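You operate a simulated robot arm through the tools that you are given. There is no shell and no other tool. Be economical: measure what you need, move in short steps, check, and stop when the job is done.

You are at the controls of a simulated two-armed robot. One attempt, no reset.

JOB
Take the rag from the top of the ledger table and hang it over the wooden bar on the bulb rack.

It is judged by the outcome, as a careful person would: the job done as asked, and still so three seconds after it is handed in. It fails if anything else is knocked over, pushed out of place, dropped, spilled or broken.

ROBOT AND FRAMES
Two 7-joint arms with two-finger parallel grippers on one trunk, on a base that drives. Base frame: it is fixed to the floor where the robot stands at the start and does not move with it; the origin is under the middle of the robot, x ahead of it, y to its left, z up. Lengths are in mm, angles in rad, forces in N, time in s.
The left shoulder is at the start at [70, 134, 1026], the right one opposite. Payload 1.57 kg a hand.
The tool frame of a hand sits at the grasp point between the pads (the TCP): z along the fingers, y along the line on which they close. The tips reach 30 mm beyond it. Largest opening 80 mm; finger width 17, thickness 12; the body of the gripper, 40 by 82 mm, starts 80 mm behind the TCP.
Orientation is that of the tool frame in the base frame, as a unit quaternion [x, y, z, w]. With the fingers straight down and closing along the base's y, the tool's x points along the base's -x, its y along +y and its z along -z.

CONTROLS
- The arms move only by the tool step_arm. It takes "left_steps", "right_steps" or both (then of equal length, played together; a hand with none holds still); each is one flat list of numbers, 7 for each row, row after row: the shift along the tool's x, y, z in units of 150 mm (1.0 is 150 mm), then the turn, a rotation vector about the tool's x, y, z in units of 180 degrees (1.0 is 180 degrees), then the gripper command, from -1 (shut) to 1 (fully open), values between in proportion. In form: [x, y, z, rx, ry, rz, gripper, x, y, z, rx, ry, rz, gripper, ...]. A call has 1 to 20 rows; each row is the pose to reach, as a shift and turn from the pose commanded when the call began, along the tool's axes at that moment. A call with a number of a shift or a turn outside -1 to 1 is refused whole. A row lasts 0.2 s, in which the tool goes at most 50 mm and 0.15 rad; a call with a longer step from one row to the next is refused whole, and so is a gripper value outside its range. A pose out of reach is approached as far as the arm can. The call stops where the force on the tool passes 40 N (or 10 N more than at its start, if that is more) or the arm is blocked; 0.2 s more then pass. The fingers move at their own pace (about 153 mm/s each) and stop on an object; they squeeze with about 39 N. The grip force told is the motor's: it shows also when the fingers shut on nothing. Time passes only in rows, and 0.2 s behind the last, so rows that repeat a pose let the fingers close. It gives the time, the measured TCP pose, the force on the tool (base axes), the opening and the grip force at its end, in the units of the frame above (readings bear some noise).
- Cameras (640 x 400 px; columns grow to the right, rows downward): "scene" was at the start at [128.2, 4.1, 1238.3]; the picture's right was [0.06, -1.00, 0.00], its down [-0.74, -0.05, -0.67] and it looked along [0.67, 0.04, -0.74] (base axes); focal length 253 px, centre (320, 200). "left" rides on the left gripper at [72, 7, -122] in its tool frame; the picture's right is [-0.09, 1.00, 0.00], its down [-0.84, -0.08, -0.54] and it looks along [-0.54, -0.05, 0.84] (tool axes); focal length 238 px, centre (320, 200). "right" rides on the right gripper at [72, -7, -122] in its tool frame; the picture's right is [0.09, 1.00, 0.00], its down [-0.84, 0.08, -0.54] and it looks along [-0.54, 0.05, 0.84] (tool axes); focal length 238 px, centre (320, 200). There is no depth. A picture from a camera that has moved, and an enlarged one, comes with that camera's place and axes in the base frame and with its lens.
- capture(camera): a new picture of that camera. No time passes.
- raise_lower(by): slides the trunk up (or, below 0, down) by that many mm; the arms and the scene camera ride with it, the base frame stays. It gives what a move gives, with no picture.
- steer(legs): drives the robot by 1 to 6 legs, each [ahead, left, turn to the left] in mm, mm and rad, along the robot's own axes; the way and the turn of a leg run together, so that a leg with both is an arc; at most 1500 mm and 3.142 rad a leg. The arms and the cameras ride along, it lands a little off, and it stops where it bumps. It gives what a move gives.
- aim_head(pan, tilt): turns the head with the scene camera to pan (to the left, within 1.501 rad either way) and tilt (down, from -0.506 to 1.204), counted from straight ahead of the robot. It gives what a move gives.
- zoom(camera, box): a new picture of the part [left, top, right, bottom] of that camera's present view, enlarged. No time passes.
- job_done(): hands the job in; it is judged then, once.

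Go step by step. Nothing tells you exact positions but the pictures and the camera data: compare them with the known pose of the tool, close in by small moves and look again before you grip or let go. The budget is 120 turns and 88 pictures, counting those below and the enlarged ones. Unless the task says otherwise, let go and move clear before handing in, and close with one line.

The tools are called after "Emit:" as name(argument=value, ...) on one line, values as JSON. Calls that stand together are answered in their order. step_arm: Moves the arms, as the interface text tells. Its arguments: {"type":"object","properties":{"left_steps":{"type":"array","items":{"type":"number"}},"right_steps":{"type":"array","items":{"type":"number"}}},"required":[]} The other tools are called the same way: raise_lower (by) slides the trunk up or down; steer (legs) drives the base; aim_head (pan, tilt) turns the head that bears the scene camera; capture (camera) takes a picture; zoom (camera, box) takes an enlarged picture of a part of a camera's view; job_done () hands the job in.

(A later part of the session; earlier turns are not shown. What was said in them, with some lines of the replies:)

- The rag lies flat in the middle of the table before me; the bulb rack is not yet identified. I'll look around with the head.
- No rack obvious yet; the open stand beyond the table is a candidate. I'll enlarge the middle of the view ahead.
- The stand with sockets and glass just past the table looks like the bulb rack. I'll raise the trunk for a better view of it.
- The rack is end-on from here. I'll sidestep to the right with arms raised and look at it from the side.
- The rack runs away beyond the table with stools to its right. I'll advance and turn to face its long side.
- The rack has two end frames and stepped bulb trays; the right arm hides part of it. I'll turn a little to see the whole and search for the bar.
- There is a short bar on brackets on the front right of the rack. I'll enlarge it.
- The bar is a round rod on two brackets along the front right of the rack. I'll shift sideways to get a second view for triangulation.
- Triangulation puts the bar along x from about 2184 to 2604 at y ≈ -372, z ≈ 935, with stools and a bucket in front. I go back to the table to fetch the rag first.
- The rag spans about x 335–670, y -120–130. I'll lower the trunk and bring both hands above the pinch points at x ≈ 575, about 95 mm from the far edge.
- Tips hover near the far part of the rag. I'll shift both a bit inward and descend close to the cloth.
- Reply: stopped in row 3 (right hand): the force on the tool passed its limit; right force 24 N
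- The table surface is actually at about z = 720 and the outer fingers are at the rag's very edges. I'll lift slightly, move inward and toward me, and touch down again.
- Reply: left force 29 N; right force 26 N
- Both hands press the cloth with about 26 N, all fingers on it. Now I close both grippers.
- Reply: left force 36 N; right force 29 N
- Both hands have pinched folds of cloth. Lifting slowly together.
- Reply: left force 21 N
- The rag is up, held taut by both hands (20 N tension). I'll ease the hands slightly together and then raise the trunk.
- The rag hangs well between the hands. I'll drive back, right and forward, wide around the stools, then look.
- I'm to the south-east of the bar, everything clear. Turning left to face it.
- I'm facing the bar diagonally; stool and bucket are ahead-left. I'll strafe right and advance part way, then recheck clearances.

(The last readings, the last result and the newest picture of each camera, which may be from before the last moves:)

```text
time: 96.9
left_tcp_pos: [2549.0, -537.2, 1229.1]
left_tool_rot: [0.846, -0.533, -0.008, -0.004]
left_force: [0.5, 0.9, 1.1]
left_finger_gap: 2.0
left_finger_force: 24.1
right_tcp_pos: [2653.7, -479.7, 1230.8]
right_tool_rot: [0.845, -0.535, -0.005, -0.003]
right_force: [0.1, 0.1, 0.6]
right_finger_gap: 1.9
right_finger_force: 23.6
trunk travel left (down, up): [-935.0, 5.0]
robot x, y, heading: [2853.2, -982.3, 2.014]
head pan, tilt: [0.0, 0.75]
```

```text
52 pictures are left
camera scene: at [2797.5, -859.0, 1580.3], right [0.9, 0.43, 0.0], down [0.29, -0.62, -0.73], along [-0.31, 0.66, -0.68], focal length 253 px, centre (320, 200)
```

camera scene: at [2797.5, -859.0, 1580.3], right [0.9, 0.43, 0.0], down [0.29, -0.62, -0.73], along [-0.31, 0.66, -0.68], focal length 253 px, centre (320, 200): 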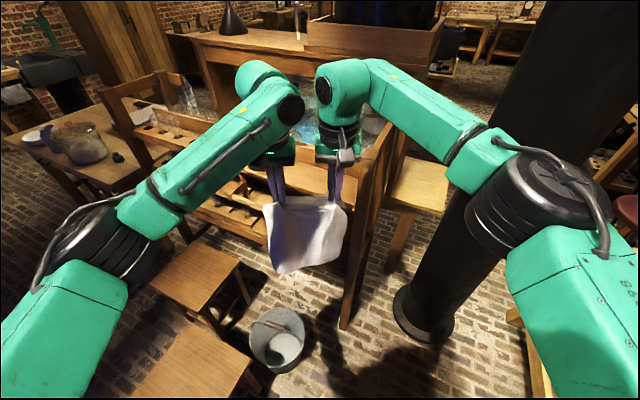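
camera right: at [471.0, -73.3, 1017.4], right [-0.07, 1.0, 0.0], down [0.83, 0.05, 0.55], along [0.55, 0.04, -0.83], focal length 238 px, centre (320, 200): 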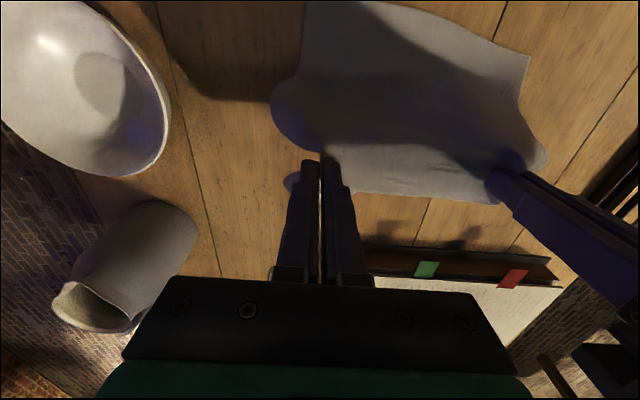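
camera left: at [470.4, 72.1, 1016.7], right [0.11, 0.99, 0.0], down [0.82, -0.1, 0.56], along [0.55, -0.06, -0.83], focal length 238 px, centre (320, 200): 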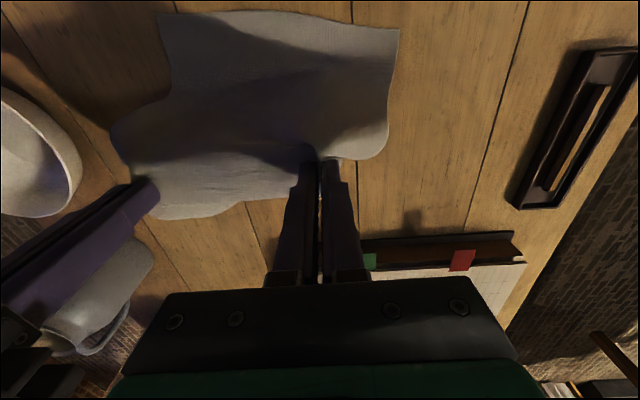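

Clearances look fine for another ~150 mm. First I turn the line between the hands parallel to the bar and retract a little.

Emit:
step_arm(left_steps=[0.044, 0.101, 0, 0, 0, 0.0235, -1, 0.088, 0.202, 0, 0, 0, 0.047, -1, 0.132, 0.303, 0, 0, 0, 0.0705, -1, 0.176, 0.405, 0, 0, 0, 0.094, -1, 0.22, 0.506, 0, 0, 0, 0.1175, -1, 0.264, 0.607, 0, 0, 0, 0.141, -1], right_steps=[0.107, 0.1155, 0, 0, 0, 0.0235, -1, 0.215, 0.231, 0, 0, 0, 0.047, -1, 0.322, 0.3465, 0, 0, 0, 0.0705, -1, 0.429, 0.462, 0, 0, 0, 0.094, -1, 0.537, 0.5775, 0, 0, 0, 0.1175, -1, 0.644, 0.693, 0, 0, 0, 0.141, -1])

Emit:
steer(legs=[[155, 0, 0]])

Emit:
capture(camera="scene")

Emit:
capture(camera="left")

Emit:
capture(camera="right")

```text
time: 98.3
left_tcp_pos: [2484.9, -614.6, 1230.1]
left_tool_rot: [0.708, -0.707, -0.009, -0.002]
left_force: [-0.3, 1.0, 0.0]
left_finger_gap: 2.2
left_finger_force: 23.8
right_tcp_pos: [2599.7, -613.8, 1229.0]
right_tool_rot: [-0.706, 0.708, 0.006, 0.002]
right_force: [-0.4, 0.9, 0.0]
right_finger_gap: 1.5
right_finger_force: 23.3
trunk travel left (down, up): [-935.0, 5.0]
robot x, y, heading: [2860.6, -979.9, 2.011]
head pan, tilt: [0.0, 0.75]
```

```text
time: 99.7
left_tcp_pos: [2419.4, -475.9, 1233.4]
left_tool_rot: [0.708, -0.706, -0.009, -0.003]
left_force: [0.0, -0.1, 0.1]
left_finger_gap: 1.9
left_finger_force: 22.9
right_tcp_pos: [2534.5, -474.1, 1230.4]
right_tool_rot: [-0.707, 0.707, 0.007, 0.003]
right_force: [0.0, -0.1, 0.3]
right_finger_gap: 1.5
right_finger_force: 23.4
trunk travel left (down, up): [-935.0, 5.0]
robot x, y, heading: [2784.5, -836.6, 2.012]
head pan, tilt: [0.0, 0.75]
```

```text
51 pictures are left
camera scene: at [2732.2, -722.1, 1580.9], right [0.9, 0.43, 0.0], down [0.29, -0.61, -0.73], along [-0.31, 0.66, -0.68], focal length 253 px, centre (320, 200)
```

scene: 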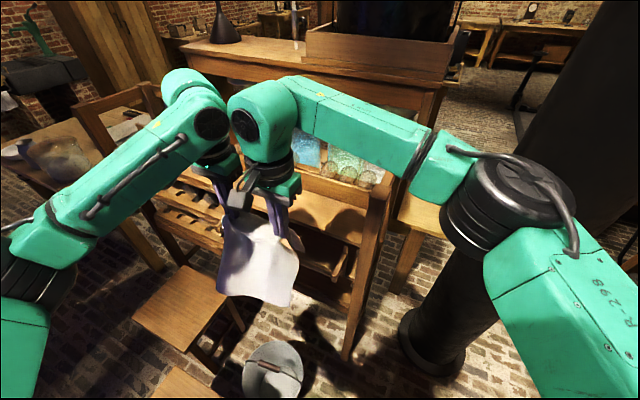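

```text
50 pictures are left
camera left: at [2415.1, -548.5, 1353.3], right [-1.0, 0.09, 0.01], down [0.08, 0.83, 0.56], along [0.04, 0.56, -0.83], focal length 238 px, centre (320, 200)
```

left: 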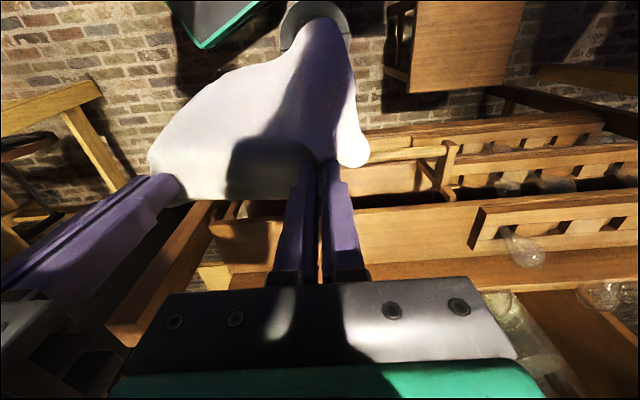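

```text
49 pictures are left
camera right: at [2541.6, -547.6, 1351.2], right [-1.0, -0.09, 0.01], down [-0.07, 0.83, 0.55], along [-0.06, 0.55, -0.83], focal length 238 px, centre (320, 200)
```

right: 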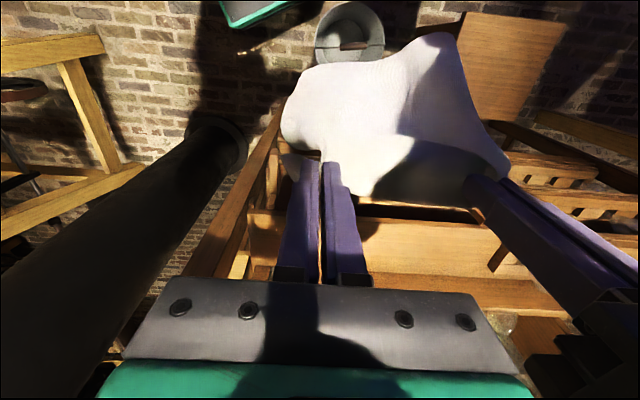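

The bar shows behind the rag in the wrist views. I'll enlarge to refine its position and the clearance behind it.

Emit:
zoom(camera="scene", box=[200, 150, 400, 350])

Emit:
zoom(camera="left", box=[320, 60, 560, 260])

```text
2.00 times, centred on (300, 250) of scene
camera zoom: at [2732.2, -722.1, 1580.9], right [0.9, 0.43, 0.0], down [0.29, -0.61, -0.73], along [-0.31, 0.66, -0.68], focal length 505 px, centre (360, 100)
```

zoom: 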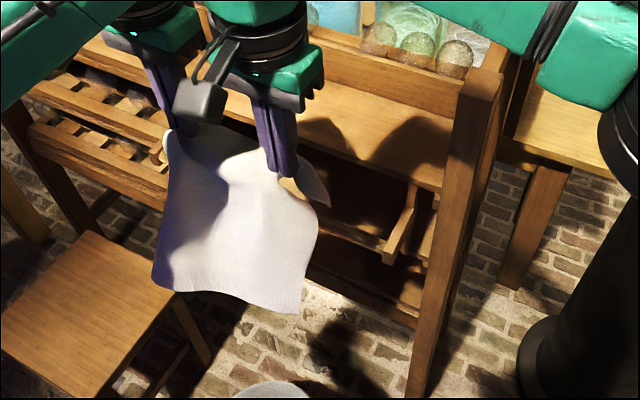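

```text
2.00 times, centred on (440, 160) of left
camera zoom: at [2415.1, -548.5, 1353.3], right [-1.0, 0.09, 0.01], down [0.08, 0.83, 0.56], along [0.04, 0.56, -0.83], focal length 477 px, centre (80, 280)
```

zoom: 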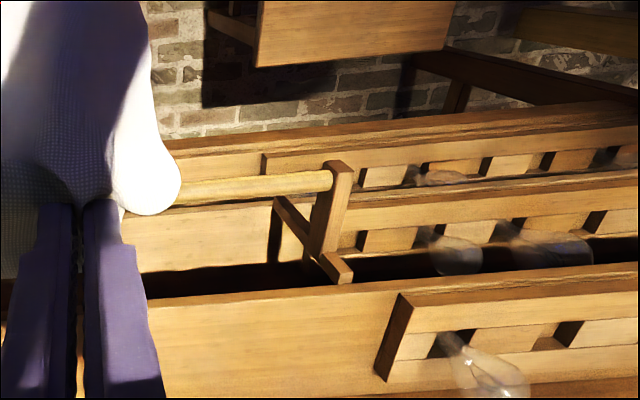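

Refined: bar at y ≈ -355, z ≈ 925, with a ~75 mm gap to the shelf edge behind it (y ≈ -277, z ≈ 1000). I'll lower the trunk so the hands are at z ≈ 1075, still in front of the bar.

Emit:
raise_lower(by=-155)

Emit:
capture(camera="left")

Emit:
capture(camera="scene")

```text
time: 101.5
left_tcp_pos: [2418.6, -471.5, 1075.6]
left_tool_rot: [0.708, -0.706, -0.009, -0.004]
left_force: [-0.4, 1.1, -0.5]
left_finger_gap: 2.0
left_finger_force: 23.9
right_tcp_pos: [2534.2, -471.7, 1074.4]
right_tool_rot: [0.707, -0.707, -0.007, -0.001]
right_force: [0.1, 0.0, 0.8]
right_finger_gap: 1.7
right_finger_force: 23.9
trunk travel left (down, up): [-780.0, 160.0]
robot x, y, heading: [2790.2, -837.6, 2.007]
head pan, tilt: [0.0, 0.75]
```

```text
46 pictures are left
camera left: at [2413.6, -545.2, 1197.1], right [-1.0, 0.09, 0.01], down [0.08, 0.83, 0.55], along [0.04, 0.55, -0.83], focal length 238 px, centre (320, 200)
```

left: 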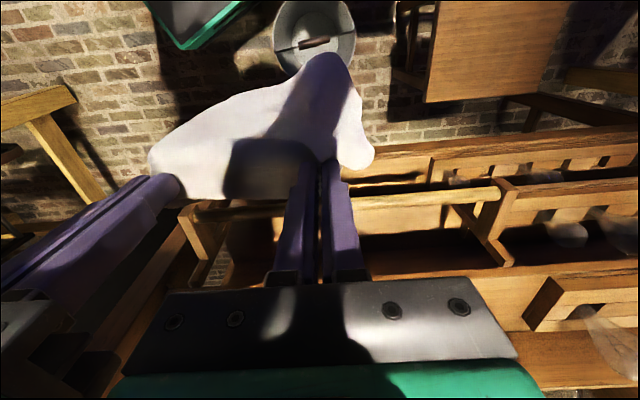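

```text
45 pictures are left
camera scene: at [2730.5, -718.2, 1425.5], right [0.9, 0.43, 0.0], down [0.29, -0.62, -0.73], along [-0.31, 0.66, -0.68], focal length 253 px, centre (320, 200)
```

scene: 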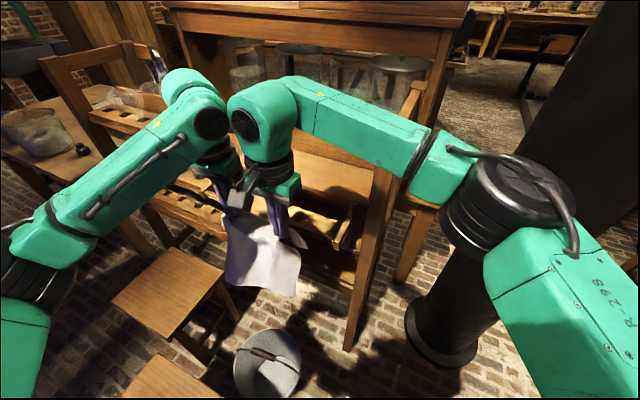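

Bar estimate settles near y ≈ -352, z ≈ 918. Moving both hands forward at this height, over the bar.

Emit:
step_arm(left_steps=[-0.2, 0, 0, 0, 0, 0, -1, -0.4, 0, 0, 0, 0, 0, -1, -0.6, 0, 0, 0, 0, 0, -1, -0.8, 0, 0, 0, 0, 0, -1, -1.0, 0, 0, 0, 0, 0, -1], right_steps=[-0.2, 0, 0, 0, 0, 0, -1, -0.4, 0, 0, 0, 0, 0, -1, -0.6, 0, 0, 0, 0, 0, -1, -0.8, 0, 0, 0, 0, 0, -1, -1.0, 0, 0, 0, 0, 0, -1])

Emit:
capture(camera="left")

Emit:
capture(camera="right")

Emit:
capture(camera="scene")

```text
time: 102.7
left_tcp_pos: [2420.6, -339.5, 1076.4]
left_tool_rot: [0.708, -0.706, -0.009, -0.001]
left_force: [0.4, -0.8, -0.3]
left_finger_gap: 2.5
left_finger_force: 23.7
left hand out of reach, approached as far as the arm can: row 5
right_tcp_pos: [2539.7, -329.9, 1074.3]
right_tool_rot: [0.709, -0.705, -0.007, -0.002]
right_force: [0.3, -0.5, 0.8]
right_finger_gap: 1.9
right_finger_force: 23.3
right hand out of reach, approached as far as the arm can: row 5
trunk travel left (down, up): [-780.0, 160.0]
robot x, y, heading: [2790.4, -839.5, 2.014]
head pan, tilt: [0.0, 0.75]
```

```text
44 pictures are left
camera left: at [2416.4, -412.9, 1197.4], right [-1.0, 0.09, 0.01], down [0.08, 0.83, 0.55], along [0.04, 0.55, -0.83], focal length 238 px, centre (320, 200)
```

left: 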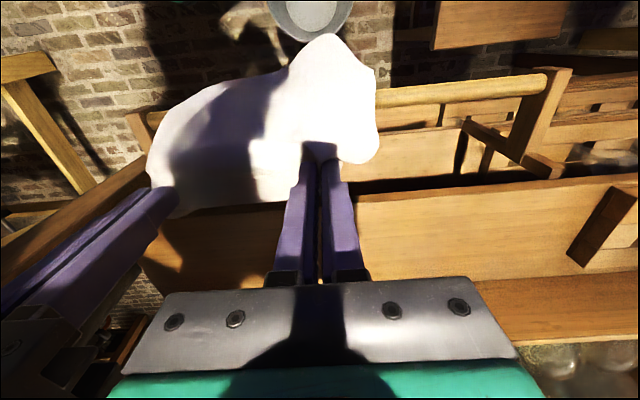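

```text
43 pictures are left
camera right: at [2547.4, -402.6, 1194.9], right [-1.0, -0.1, 0.01], down [-0.08, 0.83, 0.55], along [-0.06, 0.55, -0.83], focal length 238 px, centre (320, 200)
```

right: 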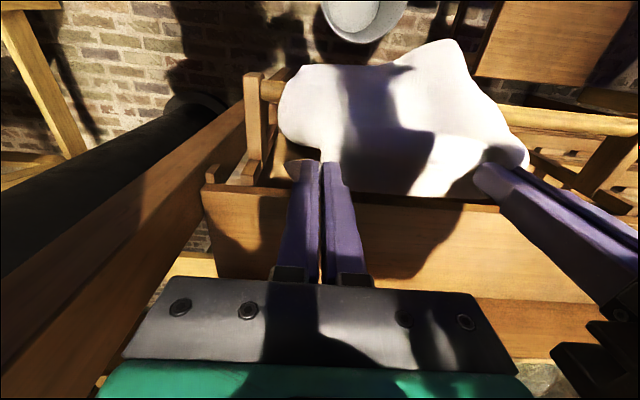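

```text
42 pictures are left
camera scene: at [2730.5, -718.3, 1425.4], right [0.9, 0.43, 0.0], down [0.29, -0.62, -0.73], along [-0.31, 0.66, -0.68], focal length 253 px, centre (320, 200)
```

scene: 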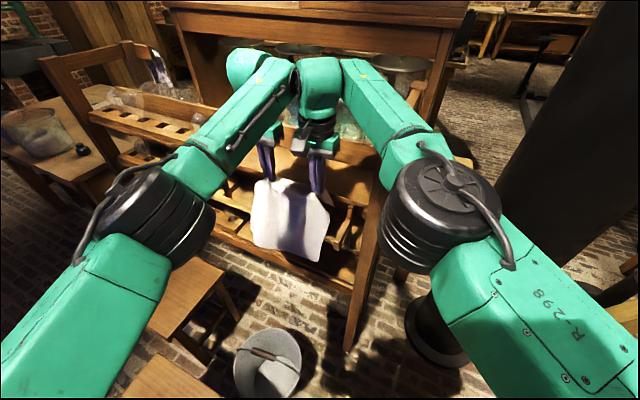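

The hands are just past the bar (y ≈ -335 vs bar -360) at the arms' reach limit. I'll creep the base forward 22 mm, then lower with the trunk in stages.

Emit:
steer(legs=[[22, 0, 0]])

Emit:
raise_lower(by=-70)

Emit:
capture(camera="left")

Emit:
capture(camera="right")

Emit:
zoom(camera="scene", box=[200, 80, 440, 280])

```text
time: 103.5
left_tcp_pos: [2413.4, -323.4, 1077.7]
left_tool_rot: [0.708, -0.707, -0.011, -0.003]
left_force: [0.0, -0.1, -0.2]
left_finger_gap: 2.2
left_finger_force: 23.8
right_tcp_pos: [2534.4, -315.0, 1075.6]
right_tool_rot: [0.707, -0.707, -0.009, -0.002]
right_force: [-0.3, -0.4, 0.1]
right_finger_gap: 2.1
right_finger_force: 23.5
trunk travel left (down, up): [-780.0, 160.0]
robot x, y, heading: [2780.7, -817.6, 2.015]
head pan, tilt: [0.0, 0.75]
```

```text
time: 104.6
left_tcp_pos: [2412.7, -320.3, 1006.6]
left_tool_rot: [0.708, -0.706, -0.01, -0.002]
left_force: [0.9, -0.3, 0.0]
left_finger_gap: 2.0
left_finger_force: 23.6
right_tcp_pos: [2532.0, -309.6, 1003.0]
right_tool_rot: [0.707, -0.707, -0.008, -0.001]
right_force: [-0.2, 0.3, 0.5]
right_finger_gap: 1.8
right_finger_force: 23.2
trunk travel left (down, up): [-710.0, 230.0]
robot x, y, heading: [2779.2, -818.6, 2.012]
head pan, tilt: [0.0, 0.75]
```

```text
41 pictures are left
camera left: at [2407.7, -393.3, 1128.0], right [-1.0, 0.09, 0.01], down [0.08, 0.83, 0.56], along [0.04, 0.55, -0.83], focal length 238 px, centre (320, 200)
```

left: 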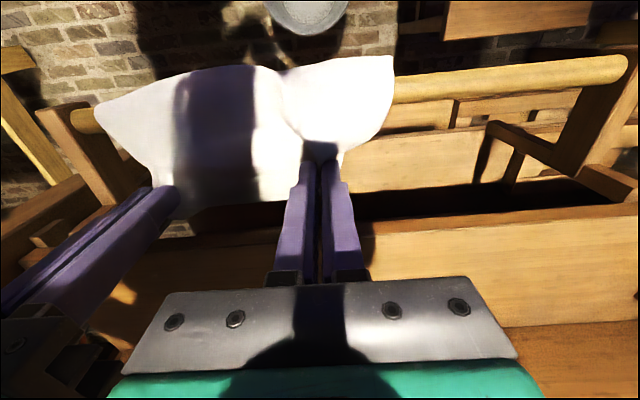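

```text
40 pictures are left
camera right: at [2538.2, -382.8, 1124.9], right [-1.0, -0.09, 0.01], down [-0.07, 0.83, 0.55], along [-0.06, 0.55, -0.83], focal length 238 px, centre (320, 200)
```

right: 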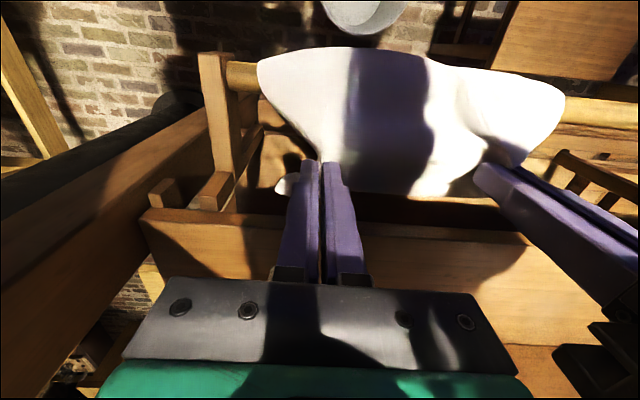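

```text
2.00 times, centred on (320, 180) of scene
camera zoom: at [2721.3, -698.8, 1355.5], right [0.9, 0.43, 0.0], down [0.29, -0.62, -0.73], along [-0.31, 0.66, -0.68], focal length 505 px, centre (320, 240)
```

zoom: 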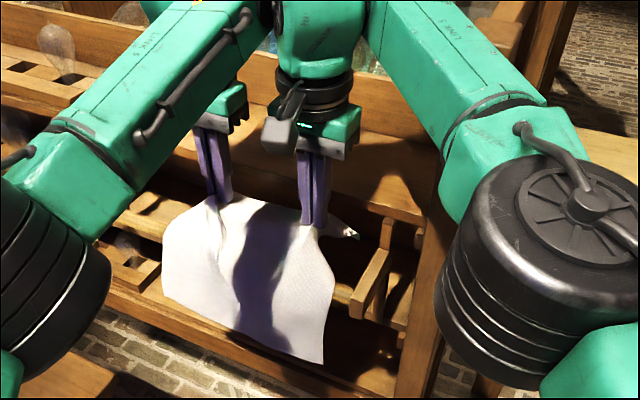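

The rag is draped over the bar between the brackets, hands behind it. Lowering another 65 mm by trunk.

Emit:
raise_lower(by=-40)

Emit:
raise_lower(by=-25)

Emit:
capture(camera="left")

Emit:
capture(camera="right")

Emit:
zoom(camera="scene", box=[200, 80, 440, 280])

```text
time: 105.4
left_tcp_pos: [2411.3, -319.7, 967.2]
left_tool_rot: [0.708, -0.707, -0.009, -0.002]
left_force: [-0.1, -0.2, 0.0]
left_finger_gap: 2.3
left_finger_force: 24.0
right_tcp_pos: [2531.2, -310.1, 963.7]
right_tool_rot: [0.708, -0.706, -0.007, -0.001]
right_force: [-0.2, 0.0, 0.2]
right_finger_gap: 1.6
right_finger_force: 23.0
trunk travel left (down, up): [-670.0, 270.0]
robot x, y, heading: [2780.3, -817.9, 2.014]
head pan, tilt: [0.0, 0.75]
```

```text
time: 106.2
left_tcp_pos: [2412.7, -319.0, 942.0]
left_tool_rot: [0.708, -0.706, -0.01, -0.001]
left_force: [-0.3, -0.7, 0.3]
left_finger_gap: 2.1
left_finger_force: 23.9
right_tcp_pos: [2531.5, -308.9, 937.5]
right_tool_rot: [0.708, -0.706, -0.006, -0.001]
right_force: [0.9, -0.7, -0.3]
right_finger_gap: 1.5
right_finger_force: 24.0
trunk travel left (down, up): [-645.0, 295.0]
robot x, y, heading: [2781.4, -817.6, 2.013]
head pan, tilt: [0.0, 0.75]
```

```text
38 pictures are left
camera left: at [2407.7, -393.0, 1062.7], right [-1.0, 0.09, 0.01], down [0.08, 0.83, 0.55], along [0.04, 0.55, -0.83], focal length 238 px, centre (320, 200)
```

left: 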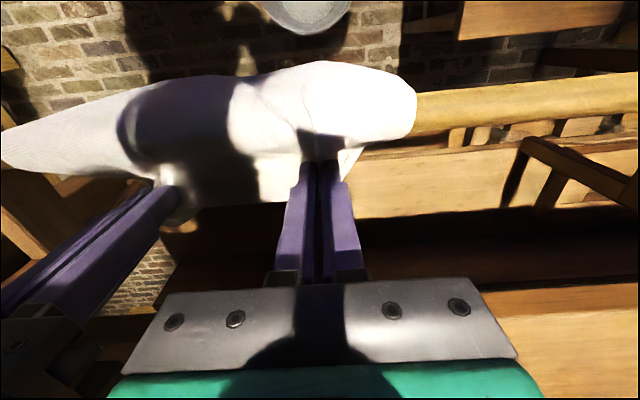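

```text
37 pictures are left
camera right: at [2538.2, -382.5, 1059.7], right [-1.0, -0.09, 0.01], down [-0.07, 0.83, 0.55], along [-0.06, 0.55, -0.83], focal length 238 px, centre (320, 200)
```

right: 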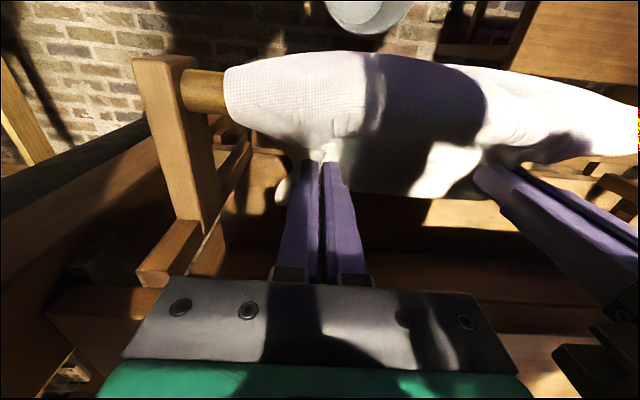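

```text
2.00 times, centred on (320, 180) of scene
camera zoom: at [2721.2, -698.5, 1290.4], right [0.9, 0.43, 0.0], down [0.29, -0.62, -0.73], along [-0.31, 0.66, -0.68], focal length 505 px, centre (320, 240)
```

zoom: 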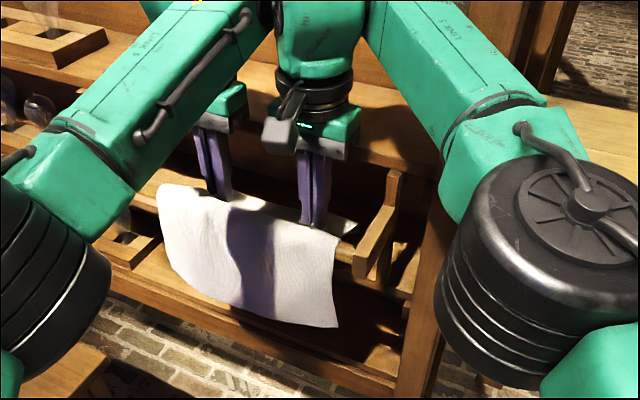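

Draped with roughly half on each side. Releasing both grippers partly.

Emit:
step_arm(left_steps=[0, 0, 0, 0, 0, 0, -0.7, 0, 0, 0, 0, 0, 0, -0.4, 0, 0, 0, 0, 0, 0, -0.4], right_steps=[0, 0, 0, 0, 0, 0, -0.7, 0, 0, 0, 0, 0, 0, -0.4, 0, 0, 0, 0, 0, 0, -0.4])

Emit:
capture(camera="left")

Emit:
capture(camera="right")

Emit:
zoom(camera="scene", box=[200, 80, 440, 280])

```text
time: 107.0
left_tcp_pos: [2411.2, -319.4, 941.7]
left_tool_rot: [0.708, -0.706, -0.009, -0.002]
left_force: [0.5, 0.4, 0.6]
left_finger_gap: 23.9
left_finger_force: 0.1
right_tcp_pos: [2530.9, -309.6, 939.4]
right_tool_rot: [0.707, -0.707, -0.008, -0.001]
right_force: [0.7, 0.4, 0.8]
right_finger_gap: 23.8
right_finger_force: 0.0
trunk travel left (down, up): [-645.0, 295.0]
robot x, y, heading: [2779.0, -819.0, 2.012]
head pan, tilt: [0.0, 0.75]
```

```text
35 pictures are left
camera left: at [2407.5, -392.6, 1062.6], right [-1.0, 0.09, 0.01], down [0.08, 0.83, 0.55], along [0.04, 0.55, -0.83], focal length 238 px, centre (320, 200)
```

left: 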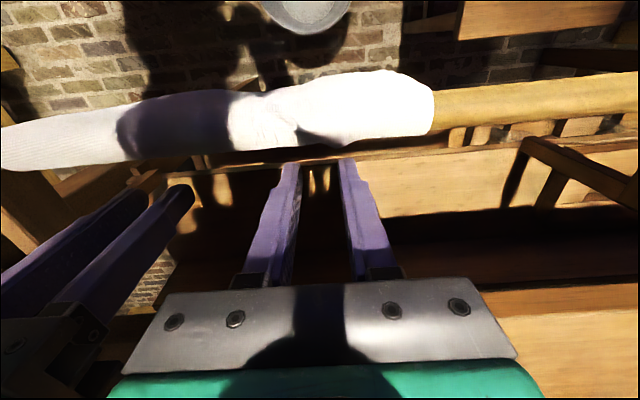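

```text
34 pictures are left
camera right: at [2538.0, -382.2, 1059.5], right [-1.0, -0.09, 0.01], down [-0.07, 0.83, 0.55], along [-0.06, 0.55, -0.83], focal length 238 px, centre (320, 200)
```

right: 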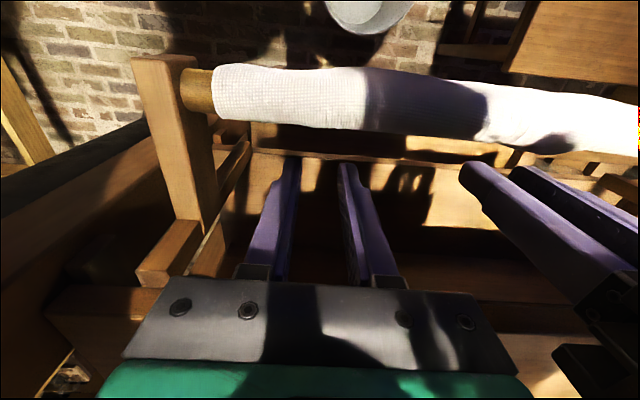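

```text
2.00 times, centred on (320, 180) of scene
camera zoom: at [2721.0, -698.0, 1290.4], right [0.9, 0.43, 0.0], down [0.29, -0.62, -0.73], along [-0.31, 0.66, -0.68], focal length 505 px, centre (320, 240)
```

zoom: 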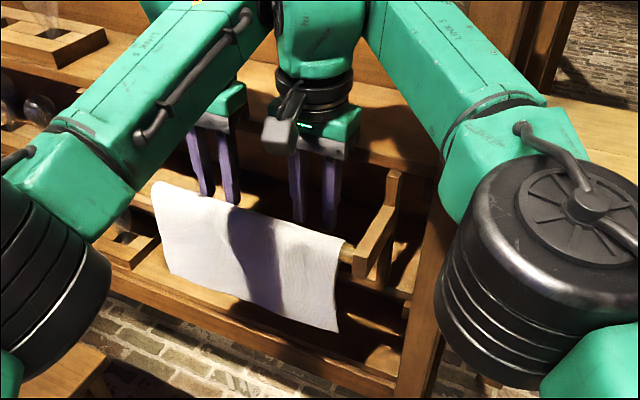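

The rag hangs neatly over the bar, hands free of it. Raising straight up, then backing away the way I came.

Emit:
raise_lower(by=200)

Emit:
steer(legs=[[-300, 0, 0]])

Emit:
capture(camera="left")

Emit:
capture(camera="scene")

```text
time: 109.1
left_tcp_pos: [2411.5, -320.1, 1141.6]
left_tool_rot: [0.707, -0.707, -0.01, -0.001]
left_force: [0.4, -0.5, -0.2]
left_finger_gap: 24.1
left_finger_force: 0.1
right_tcp_pos: [2531.2, -310.1, 1138.4]
right_tool_rot: [0.708, -0.706, -0.008, -0.001]
right_force: [0.8, -0.9, 0.1]
right_finger_gap: 24.0
right_finger_force: 0.2
trunk travel left (down, up): [-845.0, 95.0]
robot x, y, heading: [2779.0, -818.2, 2.012]
head pan, tilt: [0.0, 0.75]
```

```text
time: 111.2
left_tcp_pos: [2539.3, -588.6, 1140.9]
left_tool_rot: [0.709, -0.706, -0.008, -0.003]
left_force: [0.2, 1.0, 0.5]
left_finger_gap: 23.9
left_finger_force: 0.1
right_tcp_pos: [2659.0, -577.8, 1137.4]
right_tool_rot: [0.708, -0.706, -0.007, -0.001]
right_force: [-0.5, -0.2, 0.7]
right_finger_gap: 24.1
right_finger_force: 0.1
trunk travel left (down, up): [-845.0, 95.0]
robot x, y, heading: [2906.5, -1086.7, 2.018]
head pan, tilt: [0.0, 0.75]
```

```text
32 pictures are left
camera left: at [2534.2, -661.0, 1261.5], right [-1.0, 0.09, 0.01], down [0.08, 0.83, 0.55], along [0.04, 0.55, -0.83], focal length 238 px, centre (320, 200)
```

left: 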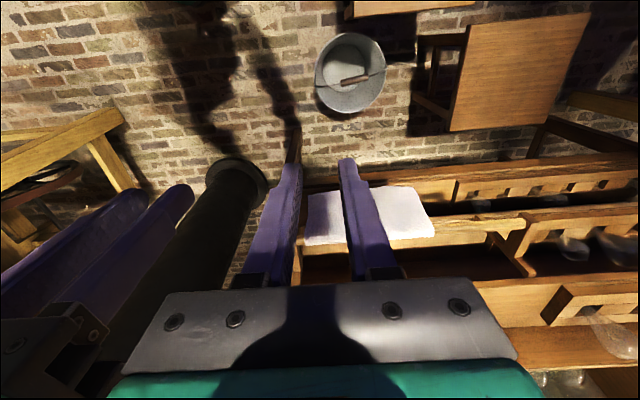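

```text
31 pictures are left
camera scene: at [2847.9, -965.6, 1490.1], right [0.9, 0.43, 0.0], down [0.29, -0.62, -0.73], along [-0.31, 0.66, -0.68], focal length 253 px, centre (320, 200)
```

scene: 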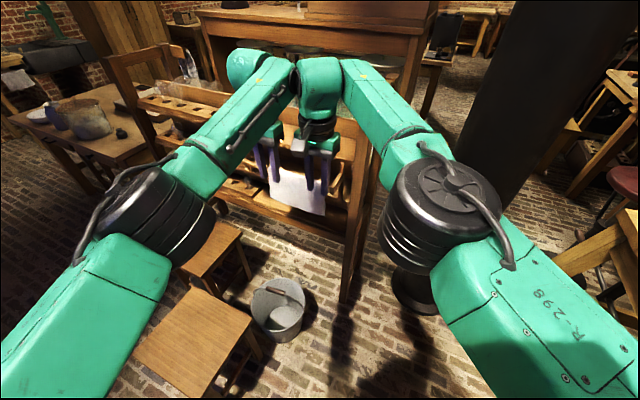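

The rag hangs on the bar, the stools and bucket stand where they were, and the robot is clear. Handing in.

Emit:
job_done()

```text
The job is handed in.
```

The rag is off the ledger table and hanging over the wooden bar on the bulb rack, about half on each side. In the last pictures the stools and bucket are where they were, and both hands are clear.
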